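You operate a simulated robot arm through the tools that you are given. There is no shell and no other tool. Be economical: measure what you need, move in short steps, check, and stop when the job is done.

You run a simulated two-armed robot. Do the job below in one go: nothing can be reset, and whatever is moved stays where it is left.

## Task
The shaker tripped: reset it and run it at 60 Hz, 0.5 g.
Fine: zero the level before the reset; set the frequency before starting; leave it running.

It is judged by the outcome, as a careful person would: the job done as asked, and still so three seconds after it is handed in. It fails if anything else is knocked over, pushed out of place, dropped, spilled or broken.

## Robot
Two 7-joint arms with two-finger parallel grippers on one trunk, on a base that drives. Base frame: it is fixed to the floor where the robot stands at the start and does not move with it; the origin is under the middle of the robot, x ahead of it, y to its left, z up; the surface under the hand at the start is at about z = 0.73. Lengths are in m, angles in rad, forces in N, time in s.
The left shoulder is at the start at [0.07, 0.188, 1.24], the right one opposite. With the tool pointing down near the work surface each hand reaches from about 0.16 to 0.74 m from the robot's upright axis, wherever it stands, measured 20 degrees to its own side. Places, roughly: coax plug of the black lead (3x2x4 cm) [0.4, 0.2, 0.9]; hex nut [0.4, 0.3, 0.9]; round plug of the black lead (3x3x4 cm) [0.4, 0.4, 1]; shaker power switch [0.5, 0.2, 0.9]; shaker save button [0.5, 0.2, 0.9]; shaker socket [0.4, 0.2, 0.9]; shaker stud [0.4, 0.3, 0.9]. Payload 3.91 kg a hand.
The tool frame of a hand sits at the grasp point between the pads (the TCP): z along the fingers, y along the line on which they close. The tips reach 0.03 m beyond it. Largest opening 0.11 m; finger width 0.02, thickness 0.01; the body of the gripper, 0.048 by 0.112 m, starts 0.055 m behind the TCP.
Orientation is that of the tool frame in the base frame, as a unit quaternion [w, x, y, z]. With the fingers straight down and closing along the base's y, the tool's x points along the base's -x, its y along +y and its z along -z.

## Interface
- The arms move only by the tool drive_tool. It takes "left_series", "right_series" or both (then of equal length, played together; a hand with none holds still); each is a list of rows, each a list of 7 numbers: the shift along the tool's x, y, z in m, then the turn, a rotation vector about the tool's x, y, z in rad, then the opening in per cent of the stroke, from 0 (shut) to 100 (fully open). In form: [[tx, ty, tz, ax, ay, az, jaw], ...]. A call has 1 to 12 rows; each row shifts and turns the commanded pose from where the row before left it, along the tool's axes as they then stand. Each row takes 0.2 s and may step no farther than 0.05 m and 0.15 rad from the row before; otherwise, or with a gripper value out of range, the whole call is refused. A pose out of reach is approached as far as the arm can. The call stops where the force on the tool passes 40 N (or 10 N more than at its start, if that is more) or the arm is blocked; 0.2 s more then pass. Each finger travels about 0.072 m/s and halts on what it meets, pressing with about 22 N; the grip force reading is that of the motor and also rises with nothing between the fingers. The clock runs only during rows and for 0.2 s after the last one: add rows that do not move to give the fingers time. The reply holds the time, the measured pose of the TCP, the force on the tool along the base axes, the opening and the grip force, in the units named above and with some noise, with the torque about the TCP (base axes, N m) and any sound that the robot's microphone picked up.
- Cameras (640 x 400 px; columns grow to the right, rows downward): "scene" is now at [0.1356, 0.0087, 1.4846]; the picture's right is [0.26, -0.97, 0.00], its down [-0.54, -0.15, -0.83] and it looks along [0.80, 0.22, -0.56] (base axes); focal length 269 px, centre (320, 200). "left" rides on the left gripper at [0.072, -0.017, -0.103] in its tool frame; the picture's right is [0.23, 0.97, 0.00], its down [-0.76, 0.18, -0.62] and it looks along [-0.61, 0.14, 0.78] (tool axes); focal length 222 px, centre (320, 200). "right" rides on the right gripper at [0.072, 0.017, -0.103] in its tool frame; the picture's right is [-0.23, 0.97, 0.00], its down [-0.76, -0.18, -0.62] and it looks along [-0.61, -0.14, 0.78] (tool axes); focal length 222 px, centre (320, 200). There is no depth. A picture from a camera that has moved, and an enlarged one, comes with that camera's place and axes in the base frame and with its lens. The place of the scene camera against the robot may be out by one fixed shift of up to 0.025 m in any direction.
- get_image(camera): a new picture of that camera. The clock stands still meanwhile.
- move_column(by): slides the trunk up (or, below 0, down) by that many m; the arms and the scene camera ride with it, the base frame stays. It gives what a move gives, with no picture.
- base_move(legs): drives the robot by 1 to 6 legs, each [ahead, turn to the left] in m and rad, along the robot's own axes; the way and the turn of a leg run together, so that a leg with both is an arc; at most 1.5 m and 3.142 rad a leg. The arms and the cameras ride along, it lands a little off, and it stops where it bumps. It gives what a move gives.
- pan_tilt(pan, tilt): turns the head with the scene camera to pan (to the left, within 1.501 rad either way) and tilt (down, from -0.506 to 1.204), counted from straight ahead of the robot. It gives what a move gives.
- close_up(camera, box): a new picture of the part [left, top, right, bottom] of that camera's present view, enlarged. The clock stands still meanwhile.
- sign_off(): hands the job in; it is judged then, once.

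Work in short steps. Places have to be worked out from the pictures, the camera data and where the tool is seen: move nearer, look again, correct. Check each grasp and each placing, and mend what went wrong. You have 120 turns and 108 pictures in all, those below and enlarged ones among them. Open the grippers and draw the arms clear of the work before you hand the job in, unless the task says otherwise; then end with one line.

The tools are called after "Request:" by a JSON object that holds its "api" and its "payload". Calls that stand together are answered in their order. drive_tool: Moves the arms, as the interface text tells. Its arguments: {"type":"object","properties":{"left_series":{"type":"array"},"right_series":{"type":"array"}},"required":[]} The other tools are called the same way: move_column (by) slides the trunk up or down; base_move (legs) drives the base; pan_tilt (pan, tilt) turns the head that bears the scene camera; get_image (camera) takes a picture; close_up (camera, box) takes an enlarged picture of a part of a camera's view; sign_off () hands the job in.

At the start:

```text
time: 0.0
left_ee_pos: [0.4937, 0.3989, 1.2633]
left_tool_rot: [0.0, 0.0, 1.0, 0.001]
left_contact_force: [0.1, -0.4, -0.2]
left_moment: [0.06, 0.01, 0.01]
left_gripper_width: 0.1099
left_finger_force: 0.1
right_ee_pos: [0.4577, -0.0045, 1.2685]
right_tool_rot: [0.0, 0.0, 1.0, 0.0]
right_contact_force: [0.3, -0.1, 0.5]
right_moment: [-0.03, -0.03, 0.02]
right_gripper_width: 0.11
right_finger_force: 0.1
trunk travel left (down, up): [-0.75, 0.19]
robot x, y, heading: [0.0038, 0.0021, 0.002]
head pan, tilt: [0.265, 0.59]
```

scene: 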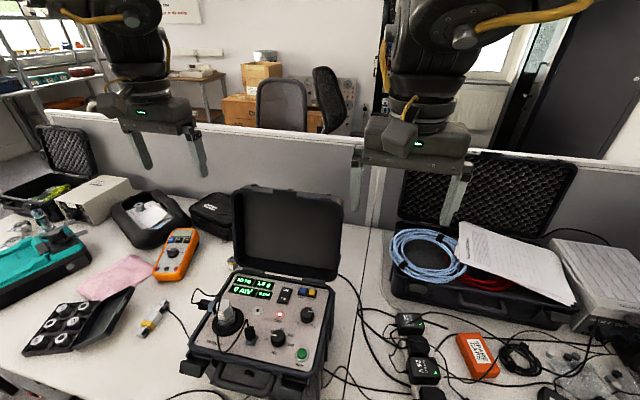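
right: 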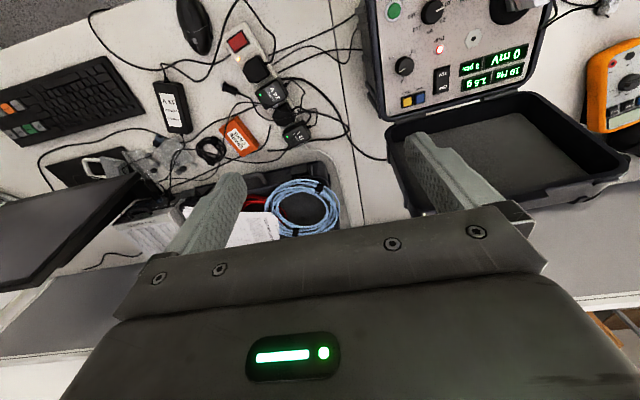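
left: 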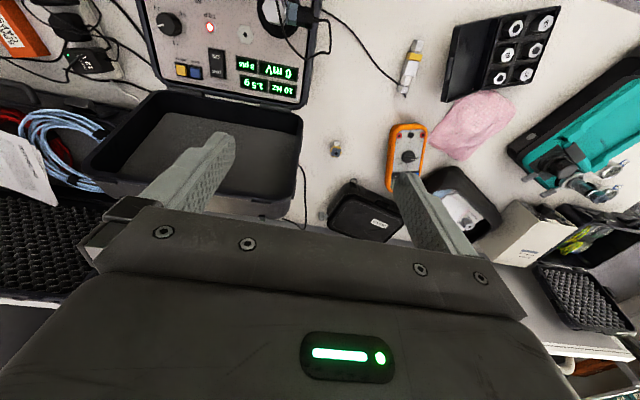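

The panel is visible in the scene view; I enlarge it to read the labels.

Request:
{"api": "close_up", "payload": {"camera": "scene", "box": [180, 260, 340, 380]}}

Request:
{"api": "close_up", "payload": {"camera": "right", "box": [360, 0, 560, 120]}}

```text
3.33 times, centred on (260, 320) of scene
camera zoom: at [0.1356, 0.0087, 1.4846], right [0.26, -0.97, 0.0], down [-0.54, -0.15, -0.83], along [0.8, 0.22, -0.56], focal length 896 px, centre (520, -200)
```

zoom: 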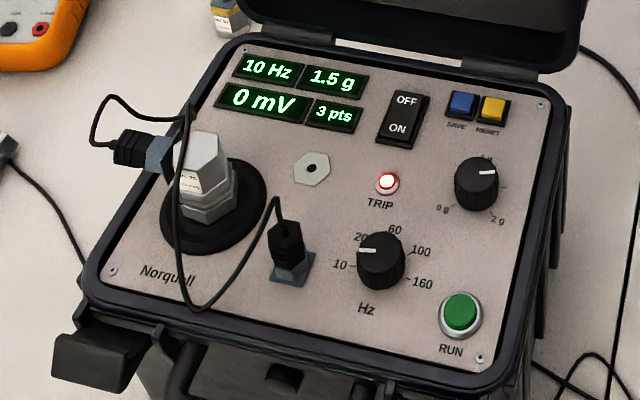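

```text
3.20 times, centred on (460, 60) of right
camera zoom: at [0.3836, 0.013, 1.372], right [0.23, 0.97, 0.0], down [0.76, -0.18, 0.62], along [0.61, -0.14, -0.78], focal length 711 px, centre (-128, 648)
```

zoom: 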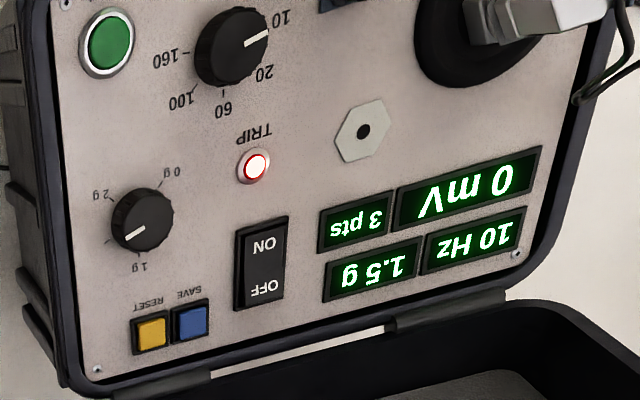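

The panel is readable: 10 Hz, 1.5 g, TRIP lit, with a level knob, frequency knob, RESET (yellow) and RUN (green). I shift the right hand aside and bring the left hand over the panel to measure.

Request:
{"api": "drive_tool", "payload": {"left_series": [[0.02, -0.04, 0.01, 0, 0, 0, 50], [0.02, -0.04, 0.02, 0, 0, 0, 50], [0.02, -0.04, 0.02, 0, 0, 0, 50], [0.02, -0.04, 0.02, 0, 0, 0, 50], [0.01, -0.04, 0.02, 0, 0, 0, 50], [0, 0, 0, 0, 0, 0, 50]], "right_series": [[0, -0.04, 0, 0, 0, 0, 50], [0, -0.04, 0, 0, 0, 0, 50], [0, -0.04, 0, 0, 0, 0, 50], [0, -0.03, 0, 0, 0, 0, 50], [0, 0, 0, 0, 0, 0, 50], [0, 0, 0, 0, 0, 0, 50]]}}

Request:
{"api": "get_image", "payload": {"camera": "left"}}

Request:
{"api": "get_image", "payload": {"camera": "scene"}}

```text
time: 1.4
left_ee_pos: [0.419, 0.2575, 1.1965]
left_tool_rot: [0.0, 0.0, 1.0, 0.0]
left_contact_force: [-0.2, 0.4, -0.1]
left_moment: [0.0, 0.0, -0.02]
left_gripper_width: 0.0548
left_finger_force: 0.1
left hand out of reach, approached as far as the arm can: row 4, 5
right_ee_pos: [0.4502, -0.1468, 1.2659]
right_tool_rot: [0.001, 0.001, 1.0, 0.001]
right_contact_force: [-0.7, -1.2, -0.6]
right_moment: [-0.01, 0.01, 0.03]
right_gripper_width: 0.055
right_finger_force: 0.1
right hand out of reach, approached as far as the arm can: row 4
trunk travel left (down, up): [-0.75, 0.19]
robot x, y, heading: [-0.0006, -0.0037, 0.002]
head pan, tilt: [0.265, 0.59]
```

```text
102 pictures are left
camera left: at [0.3468, 0.2412, 1.2997], right [-0.23, 0.97, 0.0], down [0.76, 0.18, 0.62], along [0.61, 0.14, -0.78], focal length 222 px, centre (320, 200)
```

left: 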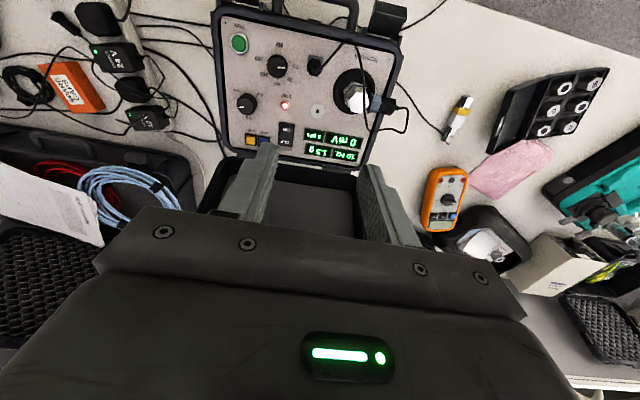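

```text
101 pictures are left
camera scene: at [0.1347, 0.0078, 1.4847], right [0.26, -0.97, 0.0], down [-0.54, -0.15, -0.83], along [0.8, 0.22, -0.56], focal length 269 px, centre (320, 200)
```

scene: 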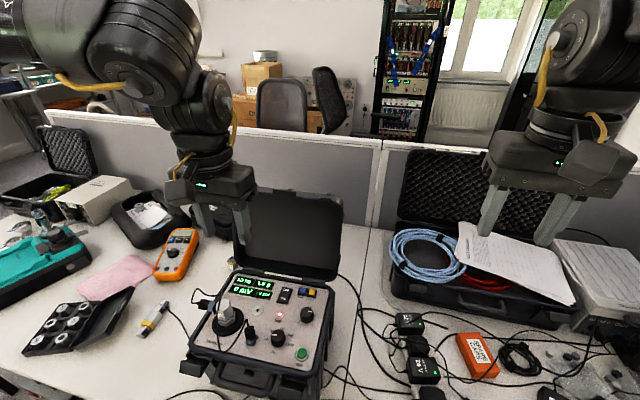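

The left arm is near an inner limit at this height, so I raise the trunk, then lower the hand toward the panel.

Request:
{"api": "move_column", "payload": {"by": 0.17}}

Request:
{"api": "drive_tool", "payload": {"left_series": [[0, 0, 0.05, 0, 0, 0, 50], [0, 0, 0.05, 0, 0, 0, 50], [0, 0, 0.05, 0, 0, 0, 50], [0, 0, 0.05, 0, 0, 0, 50], [0, -0.03, 0.04, 0, 0, 0, 50], [0, -0.03, 0.02, 0, 0, 0, 50], [0, 0, 0, 0, 0, 0, 50]]}}

Request:
{"api": "get_image", "payload": {"camera": "left"}}

Request:
{"api": "get_image", "payload": {"camera": "scene"}}

```text
time: 3.3
left_ee_pos: [0.4196, 0.2576, 1.3662]
left_tool_rot: [-0.001, 0.0, 1.0, 0.0]
left_contact_force: [-0.1, -0.5, 0.3]
left_moment: [-0.04, 0.03, 0.02]
left_gripper_width: 0.0549
left_finger_force: 0.0
right_ee_pos: [0.4521, -0.147, 1.4356]
right_tool_rot: [0.001, 0.002, 1.0, 0.0]
right_contact_force: [-0.5, -0.2, 0.3]
right_moment: [0.03, -0.02, -0.02]
right_gripper_width: 0.0555
right_finger_force: 0.1
trunk travel left (down, up): [-0.92, 0.02]
robot x, y, heading: [-0.0019, -0.0016, 0.002]
head pan, tilt: [0.265, 0.59]
```

```text
time: 4.9
left_ee_pos: [0.4279, 0.2832, 1.1977]
left_tool_rot: [0.0, 0.001, 1.0, 0.0]
left_contact_force: [0.4, 1.0, 0.7]
left_moment: [0.0, 0.01, 0.0]
left_gripper_width: 0.0548
left_finger_force: 0.0
left hand out of reach, approached as far as the arm can: row 1, 2, 3, 4, 5, 6
right_ee_pos: [0.4517, -0.146, 1.4353]
right_tool_rot: [0.001, 0.002, 1.0, 0.0]
right_contact_force: [0.2, -0.2, -0.6]
right_moment: [-0.03, -0.03, 0.04]
right_gripper_width: 0.0552
right_finger_force: 0.2
trunk travel left (down, up): [-0.92, 0.02]
robot x, y, heading: [-0.0034, -0.0027, 0.0]
head pan, tilt: [0.265, 0.59]
```

```text
100 pictures are left
camera left: at [0.3558, 0.2673, 1.3003], right [-0.23, 0.97, 0.0], down [0.76, 0.18, 0.62], along [0.61, 0.14, -0.78], focal length 222 px, centre (320, 200)
```

left: 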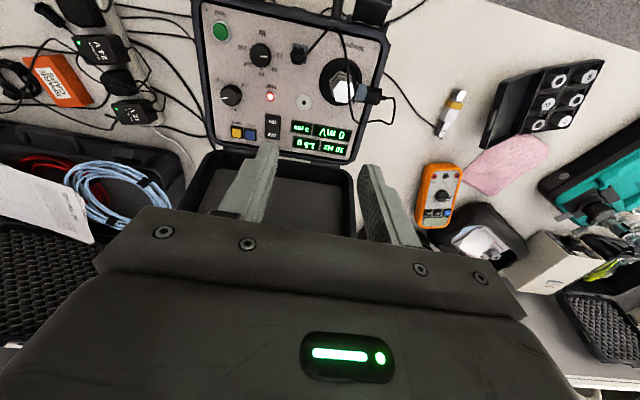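

```text
99 pictures are left
camera scene: at [0.1361, 0.0084, 1.6545], right [0.26, -0.97, 0.0], down [-0.54, -0.15, -0.83], along [0.8, 0.22, -0.56], focal length 269 px, centre (320, 200)
```

scene: 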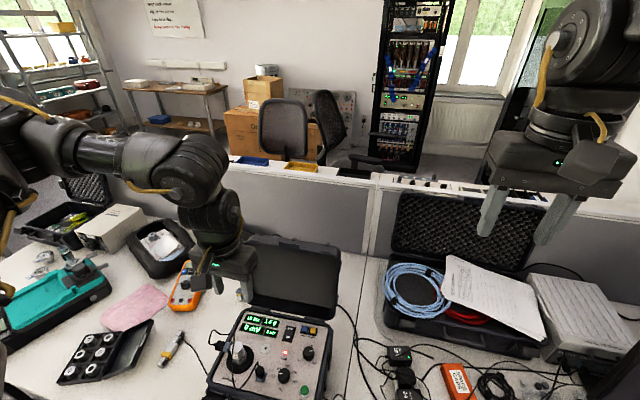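

I command further descent to see whether the reach opens up.

Request:
{"api": "drive_tool", "payload": {"left_series": [[0, 0, 0.03, 0, 0, 0, 50], [0, 0, 0.03, 0, 0, 0, 50], [0, 0, 0.03, 0, 0, 0, 50], [0, -0.03, 0, 0, 0, 0, 50], [0, -0.03, 0, 0, 0, 0, 50], [0, 0, 0, 0, 0, 0, 50]]}}

```text
time: 6.3
left_ee_pos: [0.4401, 0.2665, 1.1209]
left_tool_rot: [-0.001, 0.002, 1.0, -0.002]
left_contact_force: [0.0, 0.4, 0.0]
left_moment: [-0.03, 0.0, -0.01]
left_gripper_width: 0.0552
left_finger_force: 0.0
left hand out of reach, approached as far as the arm can: row 4, 5
right_ee_pos: [0.4523, -0.1438, 1.4352]
right_tool_rot: [0.0, 0.001, 1.0, 0.0]
right_contact_force: [0.0, -0.1, 0.5]
right_moment: [0.0, -0.02, -0.01]
right_gripper_width: 0.0551
right_finger_force: 0.1
trunk travel left (down, up): [-0.92, 0.02]
robot x, y, heading: [-0.0039, -0.0003, 0.004]
head pan, tilt: [0.265, 0.59]
```

The inner limit keeps the left hand out; backing the base by 0.12 m gives more room.

Request:
{"api": "base_move", "payload": {"legs": [[-0.12, 0]]}}

Request:
{"api": "drive_tool", "payload": {"left_series": [[-0.03, -0.03, 0, 0, 0, 0, 50], [-0.03, -0.03, 0, 0, 0, 0, 50], [0, -0.03, 0, 0, 0, 0, 50], [0, 0, 0, 0, 0, 0, 50]]}}

Request:
{"api": "get_image", "payload": {"camera": "left"}}

Request:
{"api": "get_image", "payload": {"camera": "scene"}}

```text
time: 7.6
left_ee_pos: [0.3235, 0.2652, 1.1191]
left_tool_rot: [-0.003, 0.003, 1.0, -0.002]
left_contact_force: [-0.3, 0.6, -0.6]
left_moment: [0.01, -0.03, 0.02]
left_gripper_width: 0.055
left_finger_force: 0.0
right_ee_pos: [0.3366, -0.1464, 1.4334]
right_tool_rot: [-0.001, 0.002, 1.0, 0.001]
right_contact_force: [-0.1, 0.7, 0.2]
right_moment: [-0.04, -0.01, 0.05]
right_gripper_width: 0.0551
right_finger_force: 0.2
trunk travel left (down, up): [-0.92, 0.02]
robot x, y, heading: [-0.1187, -0.0001, 0.002]
head pan, tilt: [0.265, 0.59]
```

```text
time: 8.6
left_ee_pos: [0.3418, 0.2434, 1.1665]
left_tool_rot: [0.0, 0.002, 1.0, -0.001]
left_contact_force: [-0.9, -0.2, -0.2]
left_moment: [-0.02, 0.0, 0.01]
left_gripper_width: 0.0552
left_finger_force: 0.1
left hand out of reach, approached as far as the arm can: row 1, 2, 3
right_ee_pos: [0.3305, -0.1471, 1.4349]
right_tool_rot: [0.001, 0.003, 1.0, 0.002]
right_contact_force: [0.0, -0.4, 0.4]
right_moment: [-0.03, -0.03, 0.0]
right_gripper_width: 0.0551
right_finger_force: 0.1
trunk travel left (down, up): [-0.92, 0.02]
robot x, y, heading: [-0.1218, -0.0015, -0.003]
head pan, tilt: [0.265, 0.59]
```

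```text
98 pictures are left
camera left: at [0.2701, 0.2273, 1.269], right [-0.22, 0.97, 0.0], down [0.76, 0.18, 0.62], along [0.61, 0.14, -0.78], focal length 222 px, centre (320, 200)
```

left: 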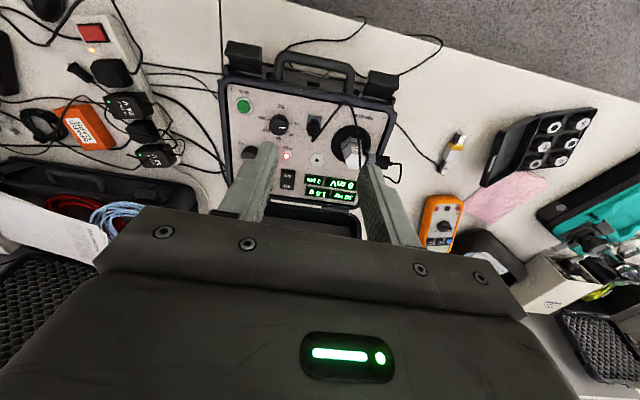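

```text
97 pictures are left
camera scene: at [0.0147, 0.0081, 1.6547], right [0.26, -0.97, 0.0], down [-0.54, -0.14, -0.83], along [0.8, 0.22, -0.56], focal length 269 px, centre (320, 200)
```

scene: 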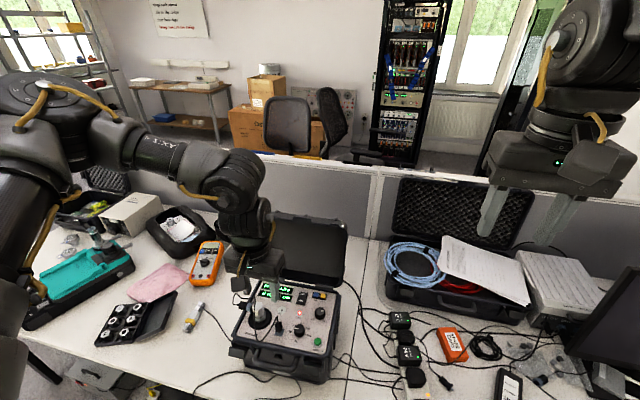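

I push forward and down, toward the arm's mid-range.

Request:
{"api": "drive_tool", "payload": {"left_series": [[-0.03, 0, 0.03, 0, 0, 0, 50], [-0.03, 0, 0.03, 0, 0, 0, 50], [-0.03, 0, 0.0, 0, 0, 0, 50], [0, 0, 0, 0, 0, 0, 50]]}}

```text
time: 9.6
left_ee_pos: [0.4015, 0.2919, 1.1416]
left_tool_rot: [-0.001, 0.003, 1.0, -0.003]
left_contact_force: [1.2, -1.1, -0.2]
left_moment: [-0.02, 0.02, 0.0]
left_gripper_width: 0.0552
left_finger_force: 0.2
left hand out of reach, approached as far as the arm can: row 1, 2, 3
right_ee_pos: [0.3323, -0.1476, 1.4343]
right_tool_rot: [0.001, 0.003, 1.0, 0.001]
right_contact_force: [0.2, -0.7, -0.6]
right_moment: [0.01, 0.0, -0.03]
right_gripper_width: 0.0551
right_finger_force: 0.0
trunk travel left (down, up): [-0.92, 0.02]
robot x, y, heading: [-0.1207, -0.0001, 0.001]
head pan, tilt: [0.265, 0.59]
```

The left arm prefers targets farther to its side, so I turn the base right 0.25 rad, putting the panel about 27° to the left, and re-aim the head.

Request:
{"api": "base_move", "payload": {"legs": [[0, -0.25]]}}

Request:
{"api": "pan_tilt", "payload": {"pan": 0.48, "tilt": 0.75}}

Request:
{"api": "drive_tool", "payload": {"left_series": [[0, 0, 0.02, 0, 0, 0, 50], [0, 0, 0.02, 0, 0, 0, 50], [0, 0, 0, 0, 0, 0, 50]]}}

Request:
{"api": "get_image", "payload": {"camera": "left"}}

Request:
{"api": "get_image", "payload": {"camera": "scene"}}

```text
time: 10.8
left_ee_pos: [0.4588, 0.1533, 1.1403]
left_tool_rot: [0.0, 0.128, 0.992, -0.003]
left_contact_force: [-0.3, -0.9, 0.8]
left_moment: [0.02, 0.01, 0.03]
left_gripper_width: 0.055
left_finger_force: 0.1
right_ee_pos: [0.2825, -0.2524, 1.4347]
right_tool_rot: [0.0, 0.128, 0.992, 0.0]
right_contact_force: [0.6, 0.4, 0.0]
right_moment: [-0.03, 0.01, 0.02]
right_gripper_width: 0.0548
right_finger_force: 0.0
trunk travel left (down, up): [-0.92, 0.02]
robot x, y, heading: [-0.1201, -0.0021, -0.253]
head pan, tilt: [0.265, 0.59]
```

```text
time: 11.6
left_ee_pos: [0.4581, 0.153, 1.141]
left_tool_rot: [0.0, 0.128, 0.992, -0.003]
left_contact_force: [-0.3, -0.1, 0.1]
left_moment: [-0.02, -0.01, 0.05]
left_gripper_width: 0.055
left_finger_force: 0.1
right_ee_pos: [0.2813, -0.2558, 1.4356]
right_tool_rot: [0.0, 0.128, 0.992, 0.001]
right_contact_force: [0.6, -0.2, 0.2]
right_moment: [-0.01, -0.03, 0.0]
right_gripper_width: 0.0551
right_finger_force: 0.0
trunk travel left (down, up): [-0.92, 0.02]
robot x, y, heading: [-0.1194, -0.0014, -0.255]
head pan, tilt: [0.48, 0.75]
```

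```text
time: 12.4
left_ee_pos: [0.449, 0.1676, 1.1136]
left_tool_rot: [0.0, 0.128, 0.992, -0.003]
left_contact_force: [-0.1, 0.5, -0.8]
left_moment: [0.02, 0.0, -0.03]
left_gripper_width: 0.0552
left_finger_force: 0.1
left hand out of reach, approached as far as the arm can: row 1, 2
right_ee_pos: [0.2822, -0.2553, 1.4353]
right_tool_rot: [0.001, 0.129, 0.992, 0.0]
right_contact_force: [0.8, -0.2, -0.1]
right_moment: [0.03, 0.0, -0.01]
right_gripper_width: 0.0549
right_finger_force: 0.0
trunk travel left (down, up): [-0.92, 0.02]
robot x, y, heading: [-0.1201, 0.0001, -0.254]
head pan, tilt: [0.48, 0.75]
```

```text
96 pictures are left
camera left: at [0.3755, 0.1711, 1.2159], right [0.03, 1.0, -0.01], down [0.78, -0.02, 0.62], along [0.62, -0.02, -0.78], focal length 222 px, centre (320, 200)
```

left: 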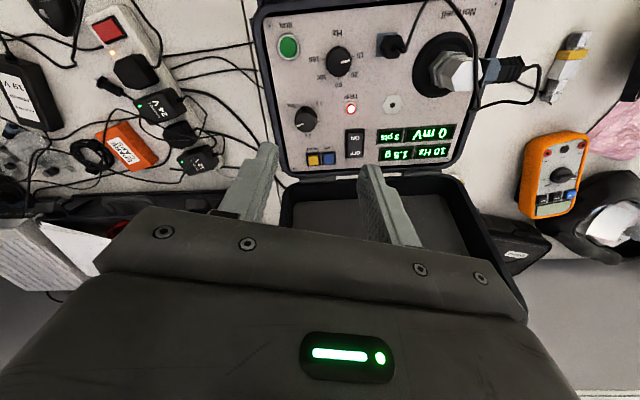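

```text
95 pictures are left
camera scene: at [0.0094, -0.0094, 1.6408], right [0.22, -0.97, 0.0], down [-0.66, -0.15, -0.73], along [0.71, 0.16, -0.68], focal length 269 px, centre (320, 200)
```

scene: 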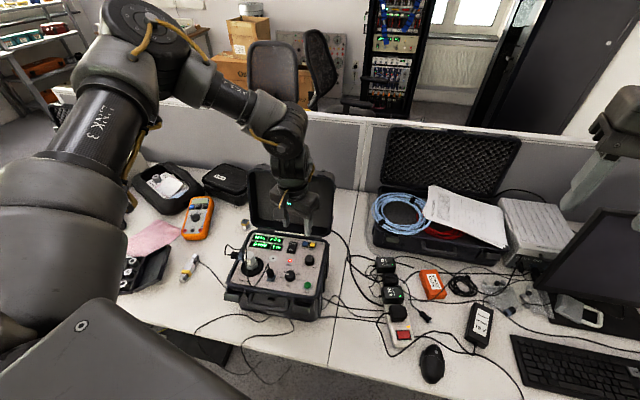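

Knob estimates: level ≈ (0.468, 0.150, top 0.94), frequency ≈ (0.408, 0.190), RUN ≈ (0.395, 0.134), RESET ≈ (0.535, 0.156). I descend over the level knob.

Request:
{"api": "drive_tool", "payload": {"left_series": [[-0.012, -0.006, 0.03, 0, 0, 0, 50], [-0.011, -0.006, 0.03, 0, 0, 0, 50], [0, 0, 0.02, 0, 0, 0, 50], [0, 0, 0, 0, 0, 0, 50]]}}

Request:
{"api": "get_image", "payload": {"camera": "left"}}

```text
time: 13.4
left_ee_pos: [0.4472, 0.1966, 1.0835]
left_tool_rot: [0.0, 0.128, 0.992, -0.004]
left_contact_force: [-0.6, -0.1, -0.1]
left_moment: [0.01, -0.03, 0.0]
left_gripper_width: 0.0549
left_finger_force: 0.1
left hand out of reach, approached as far as the arm can: row 1, 2, 3
right_ee_pos: [0.2819, -0.255, 1.4358]
right_tool_rot: [0.001, 0.13, 0.992, 0.0]
right_contact_force: [-0.5, -0.3, -0.3]
right_moment: [0.0, 0.01, 0.03]
right_gripper_width: 0.0549
right_finger_force: 0.0
trunk travel left (down, up): [-0.92, 0.02]
robot x, y, heading: [-0.1212, -0.0031, -0.254]
head pan, tilt: [0.48, 0.75]
```

```text
94 pictures are left
camera left: at [0.3732, 0.1995, 1.1863], right [0.03, 1.0, -0.01], down [0.78, -0.02, 0.62], along [0.62, -0.02, -0.78], focal length 222 px, centre (320, 200)
```

left: 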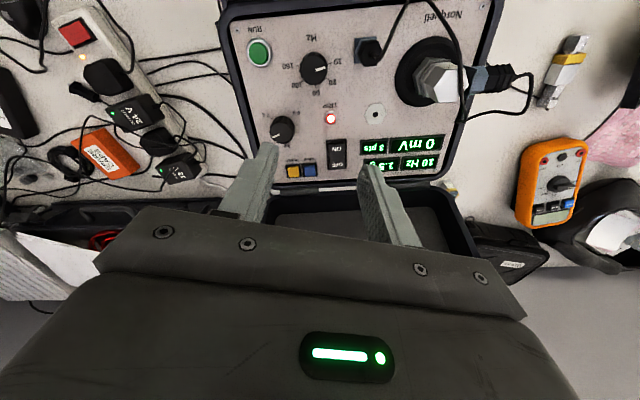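

A joint seems to be at its stop; I test whether yawing the tool frees the arm.

Request:
{"api": "drive_tool", "payload": {"left_series": [[0, 0, 0, 0, 0, 0.15, 50], [0, 0, 0, 0, 0, 0.15, 50], [0, 0, 0, 0, 0, 0.15, 50], [0, 0, 0, 0, 0, 0, 50], [-0.02, -0.02, 0, 0, 0, 0, 50], [0, 0, 0, 0, 0, 0, 50]]}}

```text
time: 14.8
left_ee_pos: [0.4429, 0.1808, 1.0952]
left_tool_rot: [0.001, 0.346, 0.938, -0.003]
left_contact_force: [-0.4, 0.2, 0.9]
left_moment: [0.0, 0.04, -0.01]
left_gripper_width: 0.055
left_finger_force: 0.1
left hand out of reach, approached as far as the arm can: row 5
right_ee_pos: [0.2805, -0.2547, 1.4351]
right_tool_rot: [0.002, 0.128, 0.992, 0.0]
right_contact_force: [-0.9, 0.4, -0.2]
right_moment: [-0.02, 0.01, 0.02]
right_gripper_width: 0.0552
right_finger_force: 0.1
trunk travel left (down, up): [-0.92, 0.02]
robot x, y, heading: [-0.1205, 0.0005, -0.256]
head pan, tilt: [0.48, 0.75]
```

The limit looks like a posture problem (hand too low relative to the shoulder), so I'll raise the hand to its starting posture relative to the trunk, turn the base a bit more, and lower the trunk instead.

Request:
{"api": "drive_tool", "payload": {"left_series": [[0, 0, -0.04, 0, 0, -0.15, 50], [0, 0, -0.04, 0, 0, -0.15, 50], [0, 0, -0.04, 0, 0, -0.15, 50], [0, 0, -0.04, 0, 0, 0, 50], [0, 0, -0.04, 0, 0, 0, 50], [0, 0, -0.04, 0, 0, 0, 50], [0, 0, -0.03, 0, 0, 0, 50], [0, 0, 0, 0, 0, 0, 50]]}}

Request:
{"api": "base_move", "payload": {"legs": [[0, -0.1]]}}

```text
time: 16.6
left_ee_pos: [0.4438, 0.1832, 1.3667]
left_tool_rot: [-0.001, 0.129, 0.992, -0.003]
left_contact_force: [-0.2, -0.1, -1.2]
left_moment: [0.03, 0.01, 0.0]
left_gripper_width: 0.0549
left_finger_force: 0.0
right_ee_pos: [0.2813, -0.255, 1.4344]
right_tool_rot: [0.001, 0.128, 0.992, 0.001]
right_contact_force: [-0.1, 0.4, 0.6]
right_moment: [0.0, -0.02, -0.01]
right_gripper_width: 0.055
right_finger_force: 0.0
trunk travel left (down, up): [-0.92, 0.02]
robot x, y, heading: [-0.1216, 0.0024, -0.257]
head pan, tilt: [0.48, 0.75]
```

```text
time: 17.5
left_ee_pos: [0.4597, 0.1321, 1.3651]
left_tool_rot: [-0.001, 0.176, 0.984, -0.005]
left_contact_force: [-0.4, 1.6, -0.1]
left_moment: [-0.08, 0.0, 0.01]
left_gripper_width: 0.055
left_finger_force: 0.1
right_ee_pos: [0.2548, -0.2869, 1.4352]
right_tool_rot: [0.0, 0.176, 0.984, -0.002]
right_contact_force: [0.0, 0.6, 0.0]
right_moment: [-0.04, -0.01, 0.0]
right_gripper_width: 0.0551
right_finger_force: 0.1
trunk travel left (down, up): [-0.92, 0.02]
robot x, y, heading: [-0.1189, -0.0048, -0.355]
head pan, tilt: [0.48, 0.75]
```

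The hand moved freely here. I lower the trunk 0.25 m, then trim sideways over the level knob.

Request:
{"api": "move_column", "payload": {"by": -0.25}}

Request:
{"api": "drive_tool", "payload": {"left_series": [[-0.002, 0.02, 0, 0, 0, 0, 50], [0, 0, 0.02, 0, 0, 0, 50], [0, 0, 0, 0, 0, 0, 50]]}}

Request:
{"api": "get_image", "payload": {"camera": "left"}}

Request:
{"api": "get_image", "payload": {"camera": "scene"}}

```text
time: 20.1
left_ee_pos: [0.4575, 0.1268, 1.1156]
left_tool_rot: [-0.001, 0.176, 0.984, -0.003]
left_contact_force: [0.1, -0.6, -0.7]
left_moment: [0.01, 0.02, 0.02]
left_gripper_width: 0.055
left_finger_force: 0.0
right_ee_pos: [0.2541, -0.2931, 1.1856]
right_tool_rot: [0.0, 0.177, 0.984, 0.001]
right_contact_force: [-0.5, -0.8, -0.3]
right_moment: [-0.01, 0.02, -0.01]
right_gripper_width: 0.0548
right_finger_force: 0.2
trunk travel left (down, up): [-0.67, 0.27]
robot x, y, heading: [-0.121, 0.0006, -0.355]
head pan, tilt: [0.48, 0.75]
```

```text
time: 20.9
left_ee_pos: [0.4676, 0.1452, 1.0951]
left_tool_rot: [0.0, 0.176, 0.984, -0.002]
left_contact_force: [0.3, 1.0, 0.6]
left_moment: [-0.01, -0.02, -0.02]
left_gripper_width: 0.0552
left_finger_force: 0.0
right_ee_pos: [0.2545, -0.2925, 1.1843]
right_tool_rot: [0.001, 0.176, 0.984, 0.001]
right_contact_force: [-0.9, -0.2, -0.5]
right_moment: [0.01, 0.03, 0.02]
right_gripper_width: 0.0548
right_finger_force: 0.0
trunk travel left (down, up): [-0.67, 0.27]
robot x, y, heading: [-0.1208, -0.0033, -0.35]
head pan, tilt: [0.48, 0.75]
```

```text
93 pictures are left
camera left: at [0.3939, 0.1553, 1.1977], right [0.13, 0.99, -0.01], down [0.78, -0.1, 0.62], along [0.62, -0.08, -0.78], focal length 222 px, centre (320, 200)
```

left: 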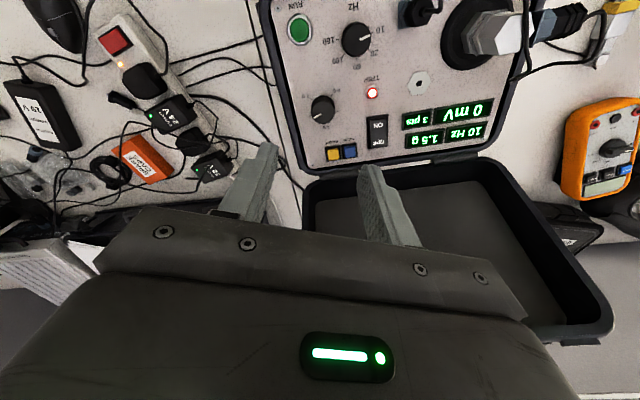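

```text
92 pictures are left
camera scene: at [0.0091, -0.0216, 1.3908], right [0.13, -0.99, 0.0], down [-0.68, -0.09, -0.73], along [0.73, 0.09, -0.68], focal length 269 px, centre (320, 200)
```

scene: 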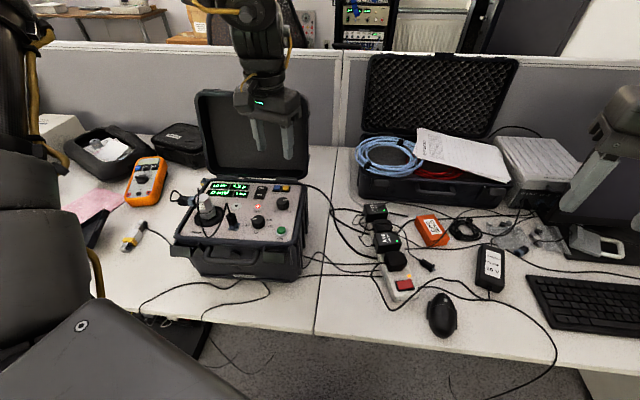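

The arm now tracks well; level knob refined at (0.470, 0.148). I lower the trunk by 0.08 m and look again.

Request:
{"api": "move_column", "payload": {"by": -0.08}}

Request:
{"api": "get_image", "payload": {"camera": "left"}}

Request:
{"api": "get_image", "payload": {"camera": "scene"}}

```text
time: 22.0
left_ee_pos: [0.4674, 0.1457, 1.0159]
left_tool_rot: [-0.001, 0.176, 0.984, -0.003]
left_contact_force: [-0.5, -0.8, -0.8]
left_moment: [-0.01, -0.03, 0.0]
left_gripper_width: 0.0549
left_finger_force: 0.1
right_ee_pos: [0.2547, -0.2923, 1.1051]
right_tool_rot: [0.0, 0.176, 0.984, 0.001]
right_contact_force: [0.2, 0.3, -0.2]
right_moment: [-0.02, 0.0, 0.01]
right_gripper_width: 0.055
right_finger_force: 0.0
trunk travel left (down, up): [-0.59, 0.35]
robot x, y, heading: [-0.1217, -0.0005, -0.353]
head pan, tilt: [0.48, 0.75]
```

```text
91 pictures are left
camera left: at [0.3939, 0.1556, 1.1178], right [0.13, 0.99, -0.01], down [0.78, -0.1, 0.62], along [0.62, -0.08, -0.78], focal length 222 px, centre (320, 200)
```

left: 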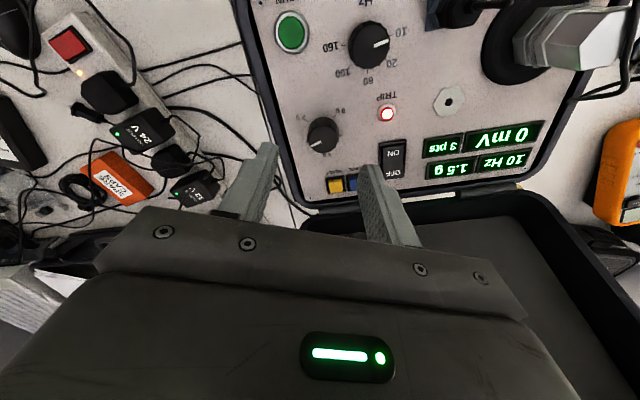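

```text
90 pictures are left
camera scene: at [0.0092, -0.0212, 1.3108], right [0.13, -0.99, 0.0], down [-0.68, -0.09, -0.73], along [0.73, 0.09, -0.68], focal length 269 px, centre (320, 200)
```

scene: 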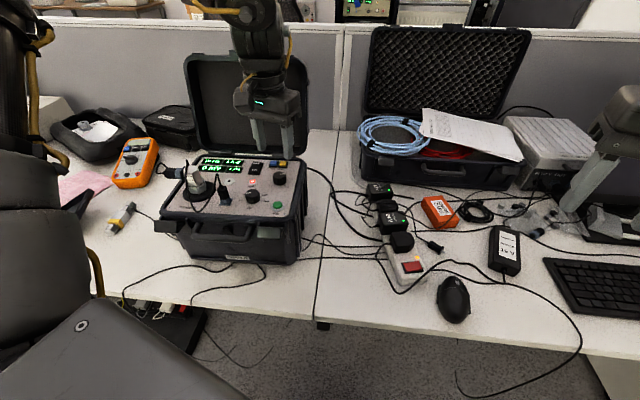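

Fingers straddle the knob direction as computed. I trim by a few mm and pre-turn the wrist clockwise 1.2 rad while still above, to gain stroke for the counter-clockwise turn.

Request:
{"api": "drive_tool", "payload": {"left_series": [[-0.0017, 0.0028, 0, 0, 0, 0, 50], [0, 0, 0, 0, 0, 0.15, 50], [0, 0, 0, 0, 0, 0.15, 50], [0, 0, 0, 0, 0, 0.15, 50], [0, 0, 0, 0, 0, 0.15, 50], [0, 0, 0, 0, 0, 0.15, 50], [0, 0, 0, 0, 0, 0.15, 50], [0, 0, 0, 0, 0, 0.15, 50], [0, 0, 0, 0, 0, 0.15, 50], [0, 0, 0, 0, 0, 0, 50]]}}

Request:
{"api": "get_image", "payload": {"camera": "left"}}

```text
time: 24.2
left_ee_pos: [0.4714, 0.1477, 1.015]
left_tool_rot: [0.002, 0.702, 0.712, -0.002]
left_contact_force: [0.3, 0.2, 0.0]
left_moment: [-0.02, -0.01, 0.0]
left_gripper_width: 0.0549
left_finger_force: 0.0
right_ee_pos: [0.2545, -0.2925, 1.1044]
right_tool_rot: [0.0, 0.177, 0.984, 0.001]
right_contact_force: [0.8, 0.4, 0.7]
right_moment: [-0.03, 0.01, -0.02]
right_gripper_width: 0.0549
right_finger_force: 0.0
trunk travel left (down, up): [-0.59, 0.35]
robot x, y, heading: [-0.1178, 0.0025, -0.356]
head pan, tilt: [0.48, 0.75]
```

```text
89 pictures are left
camera left: at [0.4528, 0.2203, 1.1175], right [0.97, 0.24, 0.0], down [0.19, -0.76, 0.63], along [0.15, -0.61, -0.78], focal length 222 px, centre (320, 200)
```

left: 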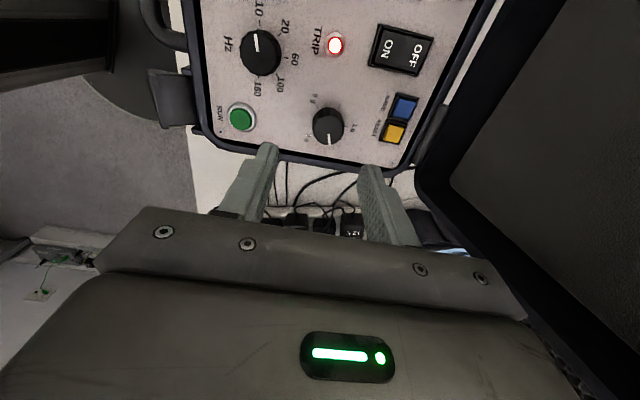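

Triangulating from the two views puts the panel near z = 0.897 and the knob at (0.476, 0.148), top ≈ 0.915. I trim and descend to TCP z ≈ 0.937.

Request:
{"api": "drive_tool", "payload": {"left_series": [[0, 0.005, 0.02, 0, 0, 0, 50], [0, 0, 0.02, 0, 0, 0, 50], [0, 0, 0.02, 0, 0, 0, 50], [0, 0, 0.018, 0, 0, 0, 50], [0, 0, 0, 0, 0, 0, 50]]}}

Request:
{"api": "get_image", "payload": {"camera": "left"}}

Request:
{"api": "close_up", "payload": {"camera": "scene", "box": [160, 80, 320, 260]}}

```text
time: 25.4
left_ee_pos: [0.4756, 0.1473, 0.9361]
left_tool_rot: [0.002, 0.701, 0.713, -0.002]
left_contact_force: [0.3, 0.7, -0.3]
left_moment: [-0.02, -0.03, -0.02]
left_gripper_width: 0.055
left_finger_force: 0.0
right_ee_pos: [0.2539, -0.2927, 1.1058]
right_tool_rot: [0.001, 0.176, 0.984, 0.002]
right_contact_force: [0.0, -0.4, 0.1]
right_moment: [0.0, 0.01, 0.0]
right_gripper_width: 0.055
right_finger_force: 0.0
trunk travel left (down, up): [-0.59, 0.35]
robot x, y, heading: [-0.1196, 0.0041, -0.352]
head pan, tilt: [0.48, 0.75]
```

```text
88 pictures are left
camera left: at [0.4576, 0.2198, 1.039], right [0.97, 0.24, 0.0], down [0.19, -0.76, 0.63], along [0.15, -0.61, -0.78], focal length 222 px, centre (320, 200)
```

left: 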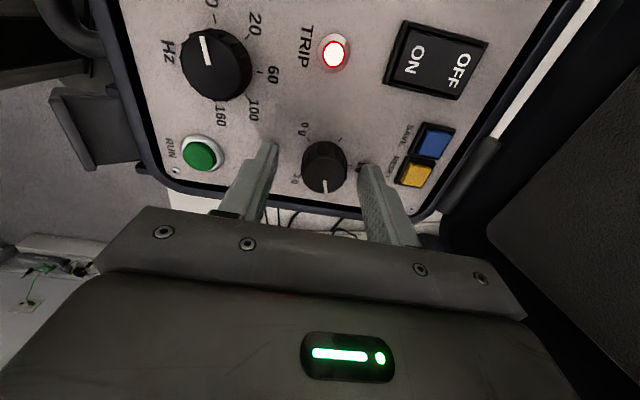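

```text
2.22 times, centred on (240, 170) of scene
camera zoom: at [0.009, -0.0213, 1.3108], right [0.13, -0.99, 0.0], down [-0.68, -0.09, -0.73], along [0.73, 0.09, -0.68], focal length 597 px, centre (498, 267)
```

zoom: 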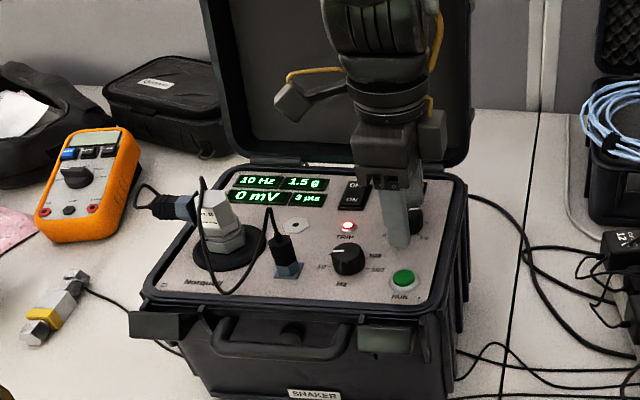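

The knob sits centred between the fingers. I lower 4 mm, close, and turn counter-clockwise 1.2 rad.

Request:
{"api": "drive_tool", "payload": {"left_series": [[0.001, 0.001, 0.004, 0, 0, 0, 50], [0, 0, 0, 0, 0, 0, 10], [0, 0, 0, 0, 0, 0, 10], [0, 0, 0, 0, 0, -0.15, 10], [0, 0, 0, 0, 0, -0.15, 10], [0, 0, 0, 0, 0, -0.15, 10], [0, 0, 0, 0, 0, -0.15, 10], [0, 0, 0, 0, 0, -0.15, 10], [0, 0, 0, 0, 0, -0.15, 10], [0, 0, 0, 0, 0, -0.15, 10], [0, 0, 0, 0, 0, -0.15, 10]]}}

Request:
{"api": "close_up", "payload": {"camera": "scene", "box": [160, 80, 320, 260]}}

```text
time: 27.8
left_ee_pos: [0.4775, 0.1467, 0.9317]
left_tool_rot: [-0.002, 0.175, 0.985, -0.003]
left_contact_force: [10.7, -1.6, -0.3]
left_moment: [-0.26, -0.62, 0.01]
left_gripper_width: 0.0297
left_finger_force: 22.1
right_ee_pos: [0.2557, -0.292, 1.1037]
right_tool_rot: [0.001, 0.176, 0.984, 0.001]
right_contact_force: [0.2, 0.2, -0.4]
right_moment: [-0.01, -0.02, 0.0]
right_gripper_width: 0.055
right_finger_force: 0.0
trunk travel left (down, up): [-0.59, 0.35]
robot x, y, heading: [-0.1214, -0.0018, -0.357]
head pan, tilt: [0.48, 0.75]
```

```text
2.22 times, centred on (240, 170) of scene
camera zoom: at [0.0111, -0.0216, 1.3106], right [0.13, -0.99, 0.0], down [-0.68, -0.09, -0.73], along [0.72, 0.09, -0.68], focal length 597 px, centre (498, 267)
```

zoom: 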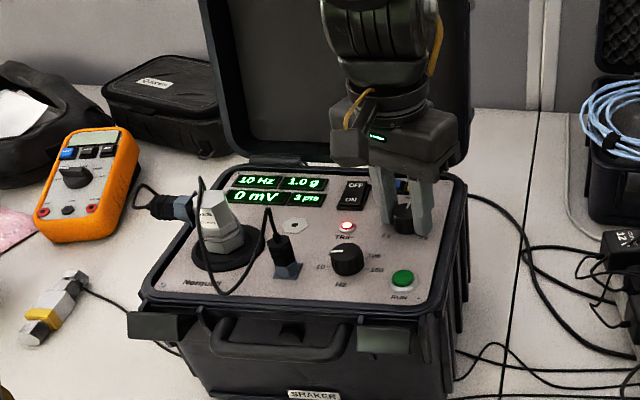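

It reads 1.0 g: 1.2 rad ≈ 0.5 g. I continue turning 1.65 rad.

Request:
{"api": "drive_tool", "payload": {"left_series": [[0, 0, 0, 0, 0, -0.15, 10], [0, 0, 0, 0, 0, -0.15, 10], [0, 0, 0, 0, 0, -0.15, 10], [0, 0, 0, 0, 0, -0.15, 10], [0, 0, 0, 0, 0, -0.15, 10], [0, 0, 0, 0, 0, -0.15, 10], [0, 0, 0, 0, 0, -0.15, 10], [0, 0, 0, 0, 0, -0.15, 10], [0, 0, 0, 0, 0, -0.15, 10], [0, 0, 0, 0, 0, -0.15, 10], [0, 0, 0, 0, 0, -0.15, 10]]}}

Request:
{"api": "close_up", "payload": {"camera": "scene", "box": [160, 80, 320, 260]}}

```text
time: 28.6
left_ee_pos: [0.4758, 0.1453, 0.9326]
left_tool_rot: [-0.003, -0.019, 1.0, 0.0]
left_contact_force: [-7.7, -6.5, 11.3]
left_moment: [-0.23, 0.25, 0.0]
left_gripper_width: 0.0293
left_finger_force: 22.0
left hand out of reach, approached as far as the arm can: row 3
right_ee_pos: [0.2537, -0.2918, 1.1038]
right_tool_rot: [0.0, 0.177, 0.984, 0.0]
right_contact_force: [-0.1, 0.6, 0.0]
right_moment: [0.0, 0.03, 0.02]
right_gripper_width: 0.0549
right_finger_force: 0.1
trunk travel left (down, up): [-0.59, 0.35]
robot x, y, heading: [-0.1168, -0.0005, -0.356]
head pan, tilt: [0.48, 0.75]
stopped in row 3 (left hand): the force on the tool passed its limit at 102 N (the readings are from after the stop); the commanded pose is now the measured one
```

```text
2.22 times, centred on (240, 170) of scene
camera zoom: at [0.0083, -0.0211, 1.3111], right [0.13, -0.99, 0.0], down [-0.68, -0.09, -0.73], along [0.73, 0.09, -0.68], focal length 597 px, centre (498, 267)
```

zoom: 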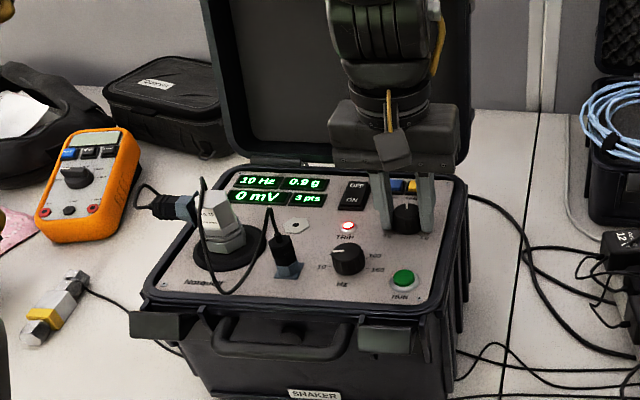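

The wrist limit sits near yaw 0; the knob reads 0.9 g. I release, lift 3 cm, and wind the wrist clockwise about 2 rad for a new stroke.

Request:
{"api": "drive_tool", "payload": {"left_series": [[0, 0, 0, 0, 0, 0, 50], [0, 0, 0, 0, 0, 0, 50], [0, 0, -0.03, 0, 0, 0, 50], [0, 0, 0, 0, 0, 0.15, 50], [0, 0, 0, 0, 0, 0.15, 50], [0, 0, 0, 0, 0, 0.15, 50], [0, 0, 0, 0, 0, 0.15, 50], [0, 0, 0, 0, 0, 0.15, 50], [0, 0, 0, 0, 0, 0.15, 50], [0, 0, 0, 0, 0, 0.15, 50], [0, 0, 0, 0, 0, 0.15, 50], [0, 0, 0, 0, 0, 0.15, 50]]}}

Request:
{"api": "drive_tool", "payload": {"left_series": [[0, 0, 0, 0, 0, 0.15, 50], [0, 0, 0, 0, 0, 0.15, 50], [0, 0, 0, 0, 0, 0.15, 50], [0, 0, 0, 0, 0, 0.15, 50], [0, 0, 0, 0, 0, 0.15, 50], [0, 0, 0, 0, 0, 0.15, 50], [0, 0, 0, 0, 0, 0, 50]]}}

Request:
{"api": "get_image", "payload": {"camera": "left"}}

Request:
{"api": "close_up", "payload": {"camera": "scene", "box": [160, 80, 320, 260]}}

```text
time: 31.2
left_ee_pos: [0.4782, 0.148, 0.9603]
left_tool_rot: [-0.003, 0.609, 0.793, -0.001]
left_contact_force: [-0.8, 1.4, -0.6]
left_moment: [-0.02, 0.06, 0.01]
left_gripper_width: 0.055
left_finger_force: 0.1
right_ee_pos: [0.2554, -0.292, 1.1039]
right_tool_rot: [0.0, 0.176, 0.984, 0.0]
right_contact_force: [0.2, 0.5, -0.6]
right_moment: [0.02, 0.01, 0.01]
right_gripper_width: 0.055
right_finger_force: 0.0
trunk travel left (down, up): [-0.59, 0.35]
robot x, y, heading: [-0.1219, -0.0009, -0.353]
head pan, tilt: [0.48, 0.75]
```

```text
time: 32.8
left_ee_pos: [0.4771, 0.1479, 0.9603]
left_tool_rot: [-0.003, 0.893, 0.45, -0.003]
left_contact_force: [0.8, -0.9, 0.2]
left_moment: [-0.01, 0.0, -0.01]
left_gripper_width: 0.055
left_finger_force: 0.1
right_ee_pos: [0.2533, -0.2925, 1.1044]
right_tool_rot: [0.0, 0.176, 0.984, 0.001]
right_contact_force: [-0.3, 0.3, -0.3]
right_moment: [-0.04, -0.03, 0.0]
right_gripper_width: 0.055
right_finger_force: 0.1
trunk travel left (down, up): [-0.59, 0.35]
robot x, y, heading: [-0.1199, 0.0026, -0.355]
head pan, tilt: [0.48, 0.75]
```

```text
84 pictures are left
camera left: at [0.5077, 0.2164, 1.0623], right [0.92, -0.4, -0.01], down [-0.31, -0.72, 0.62], along [-0.25, -0.57, -0.78], focal length 222 px, centre (320, 200)
```

left: 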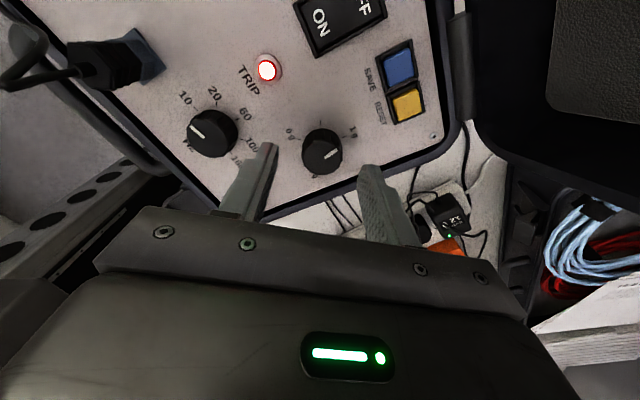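

```text
2.22 times, centred on (240, 170) of scene
camera zoom: at [0.0097, -0.0213, 1.3108], right [0.13, -0.99, 0.0], down [-0.68, -0.09, -0.73], along [0.73, 0.09, -0.68], focal length 597 px, centre (498, 267)
```

zoom: 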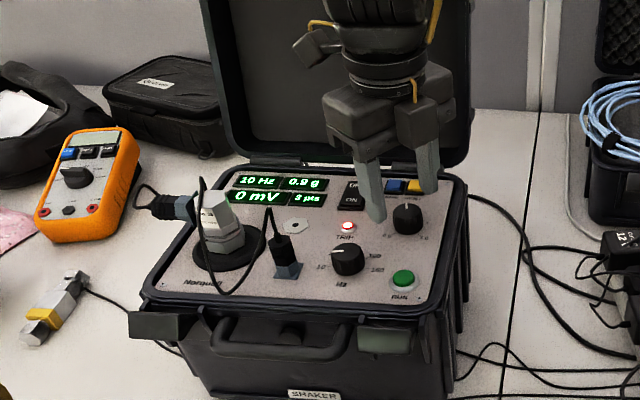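

Yaw is now about −2.2, giving enough stroke. I descend, grip, and turn counter-clockwise.

Request:
{"api": "drive_tool", "payload": {"left_series": [[0, 0, 0.015, 0, 0, 0, 50], [0, 0, 0.013, 0, 0, 0, 50], [0, 0, 0, 0, 0, 0, 10], [0, 0, 0, 0, 0, 0, 10], [0, 0, 0, 0, 0, 0, 10]]}}

Request:
{"api": "drive_tool", "payload": {"left_series": [[0, 0, 0, 0, 0, -0.15, 10], [0, 0, 0, 0, 0, -0.15, 10], [0, 0, 0, 0, 0, -0.15, 10], [0, 0, 0, 0, 0, -0.15, 10], [0, 0, 0, 0, 0, -0.15, 10], [0, 0, 0, 0, 0, -0.15, 10], [0, 0, 0, 0, 0, -0.15, 10], [0, 0, 0, 0, 0, -0.15, 10], [0, 0, 0, 0, 0, -0.15, 10], [0, 0, 0, 0, 0, -0.15, 10], [0, 0, 0, 0, 0, -0.15, 10], [0, 0, 0, 0, 0, -0.15, 10]]}}

Request:
{"api": "close_up", "payload": {"camera": "scene", "box": [160, 80, 320, 260]}}

```text
time: 34.0
left_ee_pos: [0.4779, 0.1459, 0.9326]
left_tool_rot: [-0.001, 0.892, 0.451, -0.002]
left_contact_force: [7.9, -3.6, 4.4]
left_moment: [-0.15, -0.4, -0.05]
left_gripper_width: 0.0296
left_finger_force: 21.7
right_ee_pos: [0.2552, -0.2928, 1.1036]
right_tool_rot: [0.0, 0.178, 0.984, 0.0]
right_contact_force: [-0.4, -0.1, 0.5]
right_moment: [-0.02, 0.02, -0.02]
right_gripper_width: 0.0548
right_finger_force: 0.0
trunk travel left (down, up): [-0.59, 0.35]
robot x, y, heading: [-0.1195, -0.0002, -0.353]
head pan, tilt: [0.48, 0.75]
```

```text
time: 36.6
left_ee_pos: [0.4787, 0.146, 0.9328]
left_tool_rot: [-0.003, 0.201, 0.98, 0.0]
left_contact_force: [14.4, -7.0, 10.9]
left_moment: [-0.15, -0.28, 0.03]
left_gripper_width: 0.0293
left_finger_force: 22.3
right_ee_pos: [0.2555, -0.2935, 1.1026]
right_tool_rot: [0.0, 0.176, 0.984, 0.0]
right_contact_force: [0.3, -0.1, -0.5]
right_moment: [-0.01, -0.01, 0.0]
right_gripper_width: 0.0548
right_finger_force: 0.0
trunk travel left (down, up): [-0.59, 0.35]
robot x, y, heading: [-0.1189, -0.0022, -0.351]
head pan, tilt: [0.48, 0.75]
```

```text
2.22 times, centred on (240, 170) of scene
camera zoom: at [0.0106, -0.0228, 1.3107], right [0.13, -0.99, 0.0], down [-0.68, -0.09, -0.73], along [0.72, 0.09, -0.68], focal length 597 px, centre (498, 267)
```

zoom: 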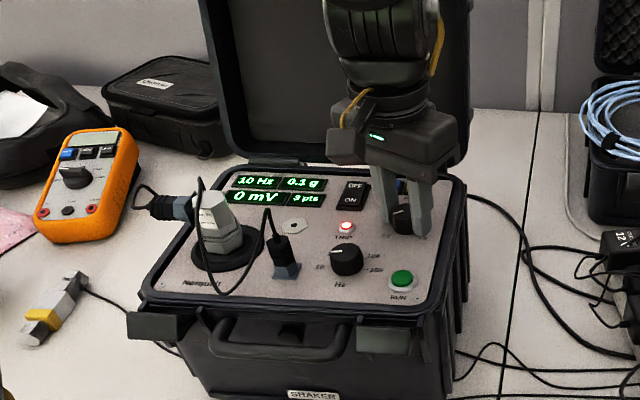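

0.1 g left; I turn a further 0.3 rad.

Request:
{"api": "drive_tool", "payload": {"left_series": [[0, 0, 0, 0, 0, -0.1, 10], [0, 0, 0, 0, 0, -0.1, 10], [0, 0, 0, 0, 0, -0.1, 10], [0, 0, 0, 0, 0, 0, 10]]}}

Request:
{"api": "close_up", "payload": {"camera": "scene", "box": [160, 80, 320, 260]}}

```text
time: 37.6
left_ee_pos: [0.4761, 0.1458, 0.9325]
left_tool_rot: [-0.004, 0.053, 0.999, 0.002]
left_contact_force: [4.8, -10.4, 6.4]
left_moment: [-0.33, 0.09, -0.2]
left_gripper_width: 0.0294
left_finger_force: 22.3
right_ee_pos: [0.2555, -0.2945, 1.1029]
right_tool_rot: [0.0, 0.177, 0.984, 0.0]
right_contact_force: [-0.4, 0.1, 0.3]
right_moment: [0.04, 0.02, -0.02]
right_gripper_width: 0.0552
right_finger_force: 0.0
trunk travel left (down, up): [-0.59, 0.35]
robot x, y, heading: [-0.1195, -0.0013, -0.354]
head pan, tilt: [0.48, 0.75]
```

```text
2.22 times, centred on (240, 170) of scene
camera zoom: at [0.0096, -0.0232, 1.3107], right [0.13, -0.99, 0.0], down [-0.68, -0.09, -0.73], along [0.73, 0.09, -0.68], focal length 597 px, centre (498, 267)
```

zoom: 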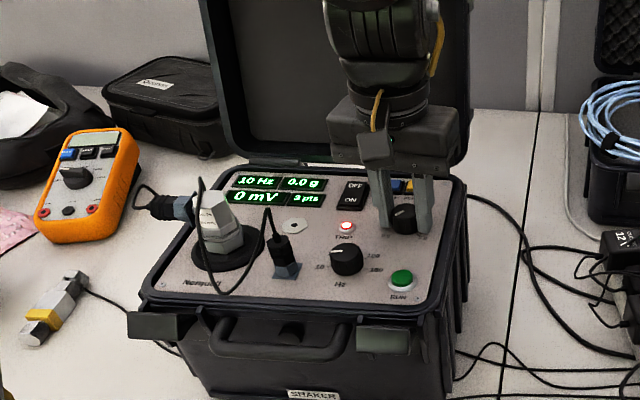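

0.0 g reached, with torque indicating the end stop. I release, lift, and look at RESET.

Request:
{"api": "drive_tool", "payload": {"left_series": [[0, 0, 0, 0, 0, 0, 50], [0, 0, 0, 0, 0, 0, 50], [0, 0, -0.03, 0, 0, 0, 50], [0, 0, -0.03, 0, 0, 0.1, 30], [0, 0, 0, 0, 0, 0.15, 0], [0, 0, 0, 0, 0, 0.15, 0], [0, 0, 0, 0, 0, 0, 0]]}}

Request:
{"api": "get_image", "payload": {"camera": "left"}}

Request:
{"api": "close_up", "payload": {"camera": "scene", "box": [160, 80, 320, 260]}}

```text
time: 39.2
left_ee_pos: [0.4784, 0.1475, 0.9922]
left_tool_rot: [-0.004, 0.252, 0.968, 0.0]
left_contact_force: [0.9, -0.2, -0.4]
left_moment: [-0.01, 0.02, 0.01]
left_gripper_width: 0.0001
left_finger_force: 22.0
right_ee_pos: [0.2556, -0.2915, 1.1034]
right_tool_rot: [0.0, 0.176, 0.984, 0.001]
right_contact_force: [0.2, -0.1, 0.3]
right_moment: [0.01, 0.0, -0.02]
right_gripper_width: 0.055
right_finger_force: 0.1
trunk travel left (down, up): [-0.59, 0.35]
robot x, y, heading: [-0.123, -0.0043, -0.352]
head pan, tilt: [0.48, 0.75]
```

```text
80 pictures are left
camera left: at [0.4075, 0.1683, 1.0951], right [0.28, 0.96, 0.0], down [0.76, -0.22, 0.62], along [0.59, -0.17, -0.79], focal length 222 px, centre (320, 200)
```

left: 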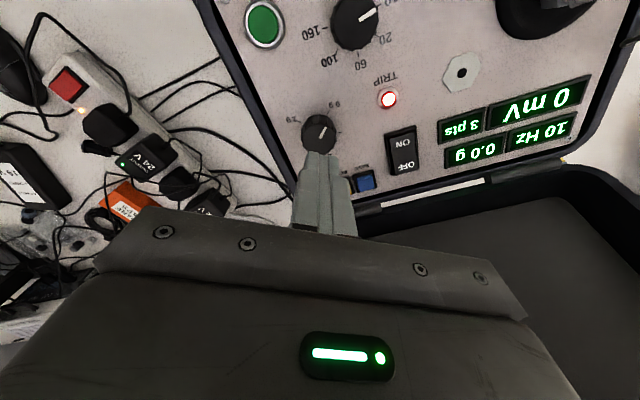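

```text
2.22 times, centred on (240, 170) of scene
camera zoom: at [0.0098, -0.0217, 1.3108], right [0.13, -0.99, 0.0], down [-0.68, -0.09, -0.73], along [0.73, 0.09, -0.68], focal length 597 px, centre (498, 267)
```

zoom: 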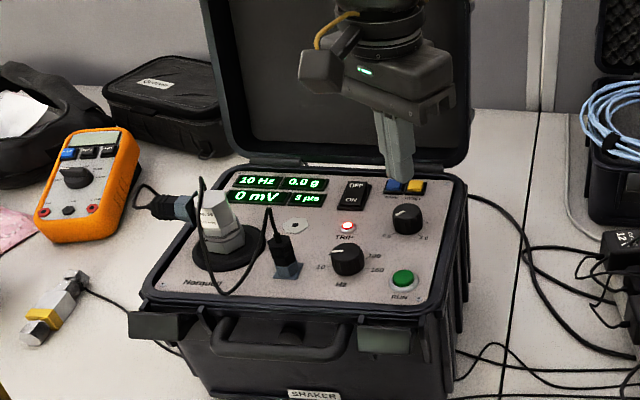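

0.0 g holds. RESET triangulates to (0.545, 0.152, 0.90), SAVE to (0.545, 0.177). I bring yaw back near −0.23 and tilt the fingers forward 0.3 rad so the body stays clear of the lid.

Request:
{"api": "drive_tool", "payload": {"left_series": [[0, 0, -0.01, 0, 0, -0.15, 0], [0, 0, 0, 0, 0, -0.15, 0], [0, 0, 0, 0, -0.15, 0, 0], [0, 0, 0, 0, -0.15, 0, 0], [0, 0, 0, 0, 0, 0, 0]]}}

```text
time: 40.4
left_ee_pos: [0.4784, 0.1469, 1.0018]
left_tool_rot: [0.146, 0.102, 0.984, -0.013]
left_contact_force: [1.0, -0.1, -0.2]
left_moment: [-0.01, 0.0, 0.0]
left_gripper_width: 0.0001
left_finger_force: 21.8
right_ee_pos: [0.255, -0.2935, 1.1038]
right_tool_rot: [0.0, 0.176, 0.984, 0.0]
right_contact_force: [0.2, -0.2, 0.1]
right_moment: [0.03, 0.0, -0.03]
right_gripper_width: 0.0553
right_finger_force: 0.1
trunk travel left (down, up): [-0.59, 0.35]
robot x, y, heading: [-0.1211, -0.0006, -0.354]
head pan, tilt: [0.48, 0.75]
```

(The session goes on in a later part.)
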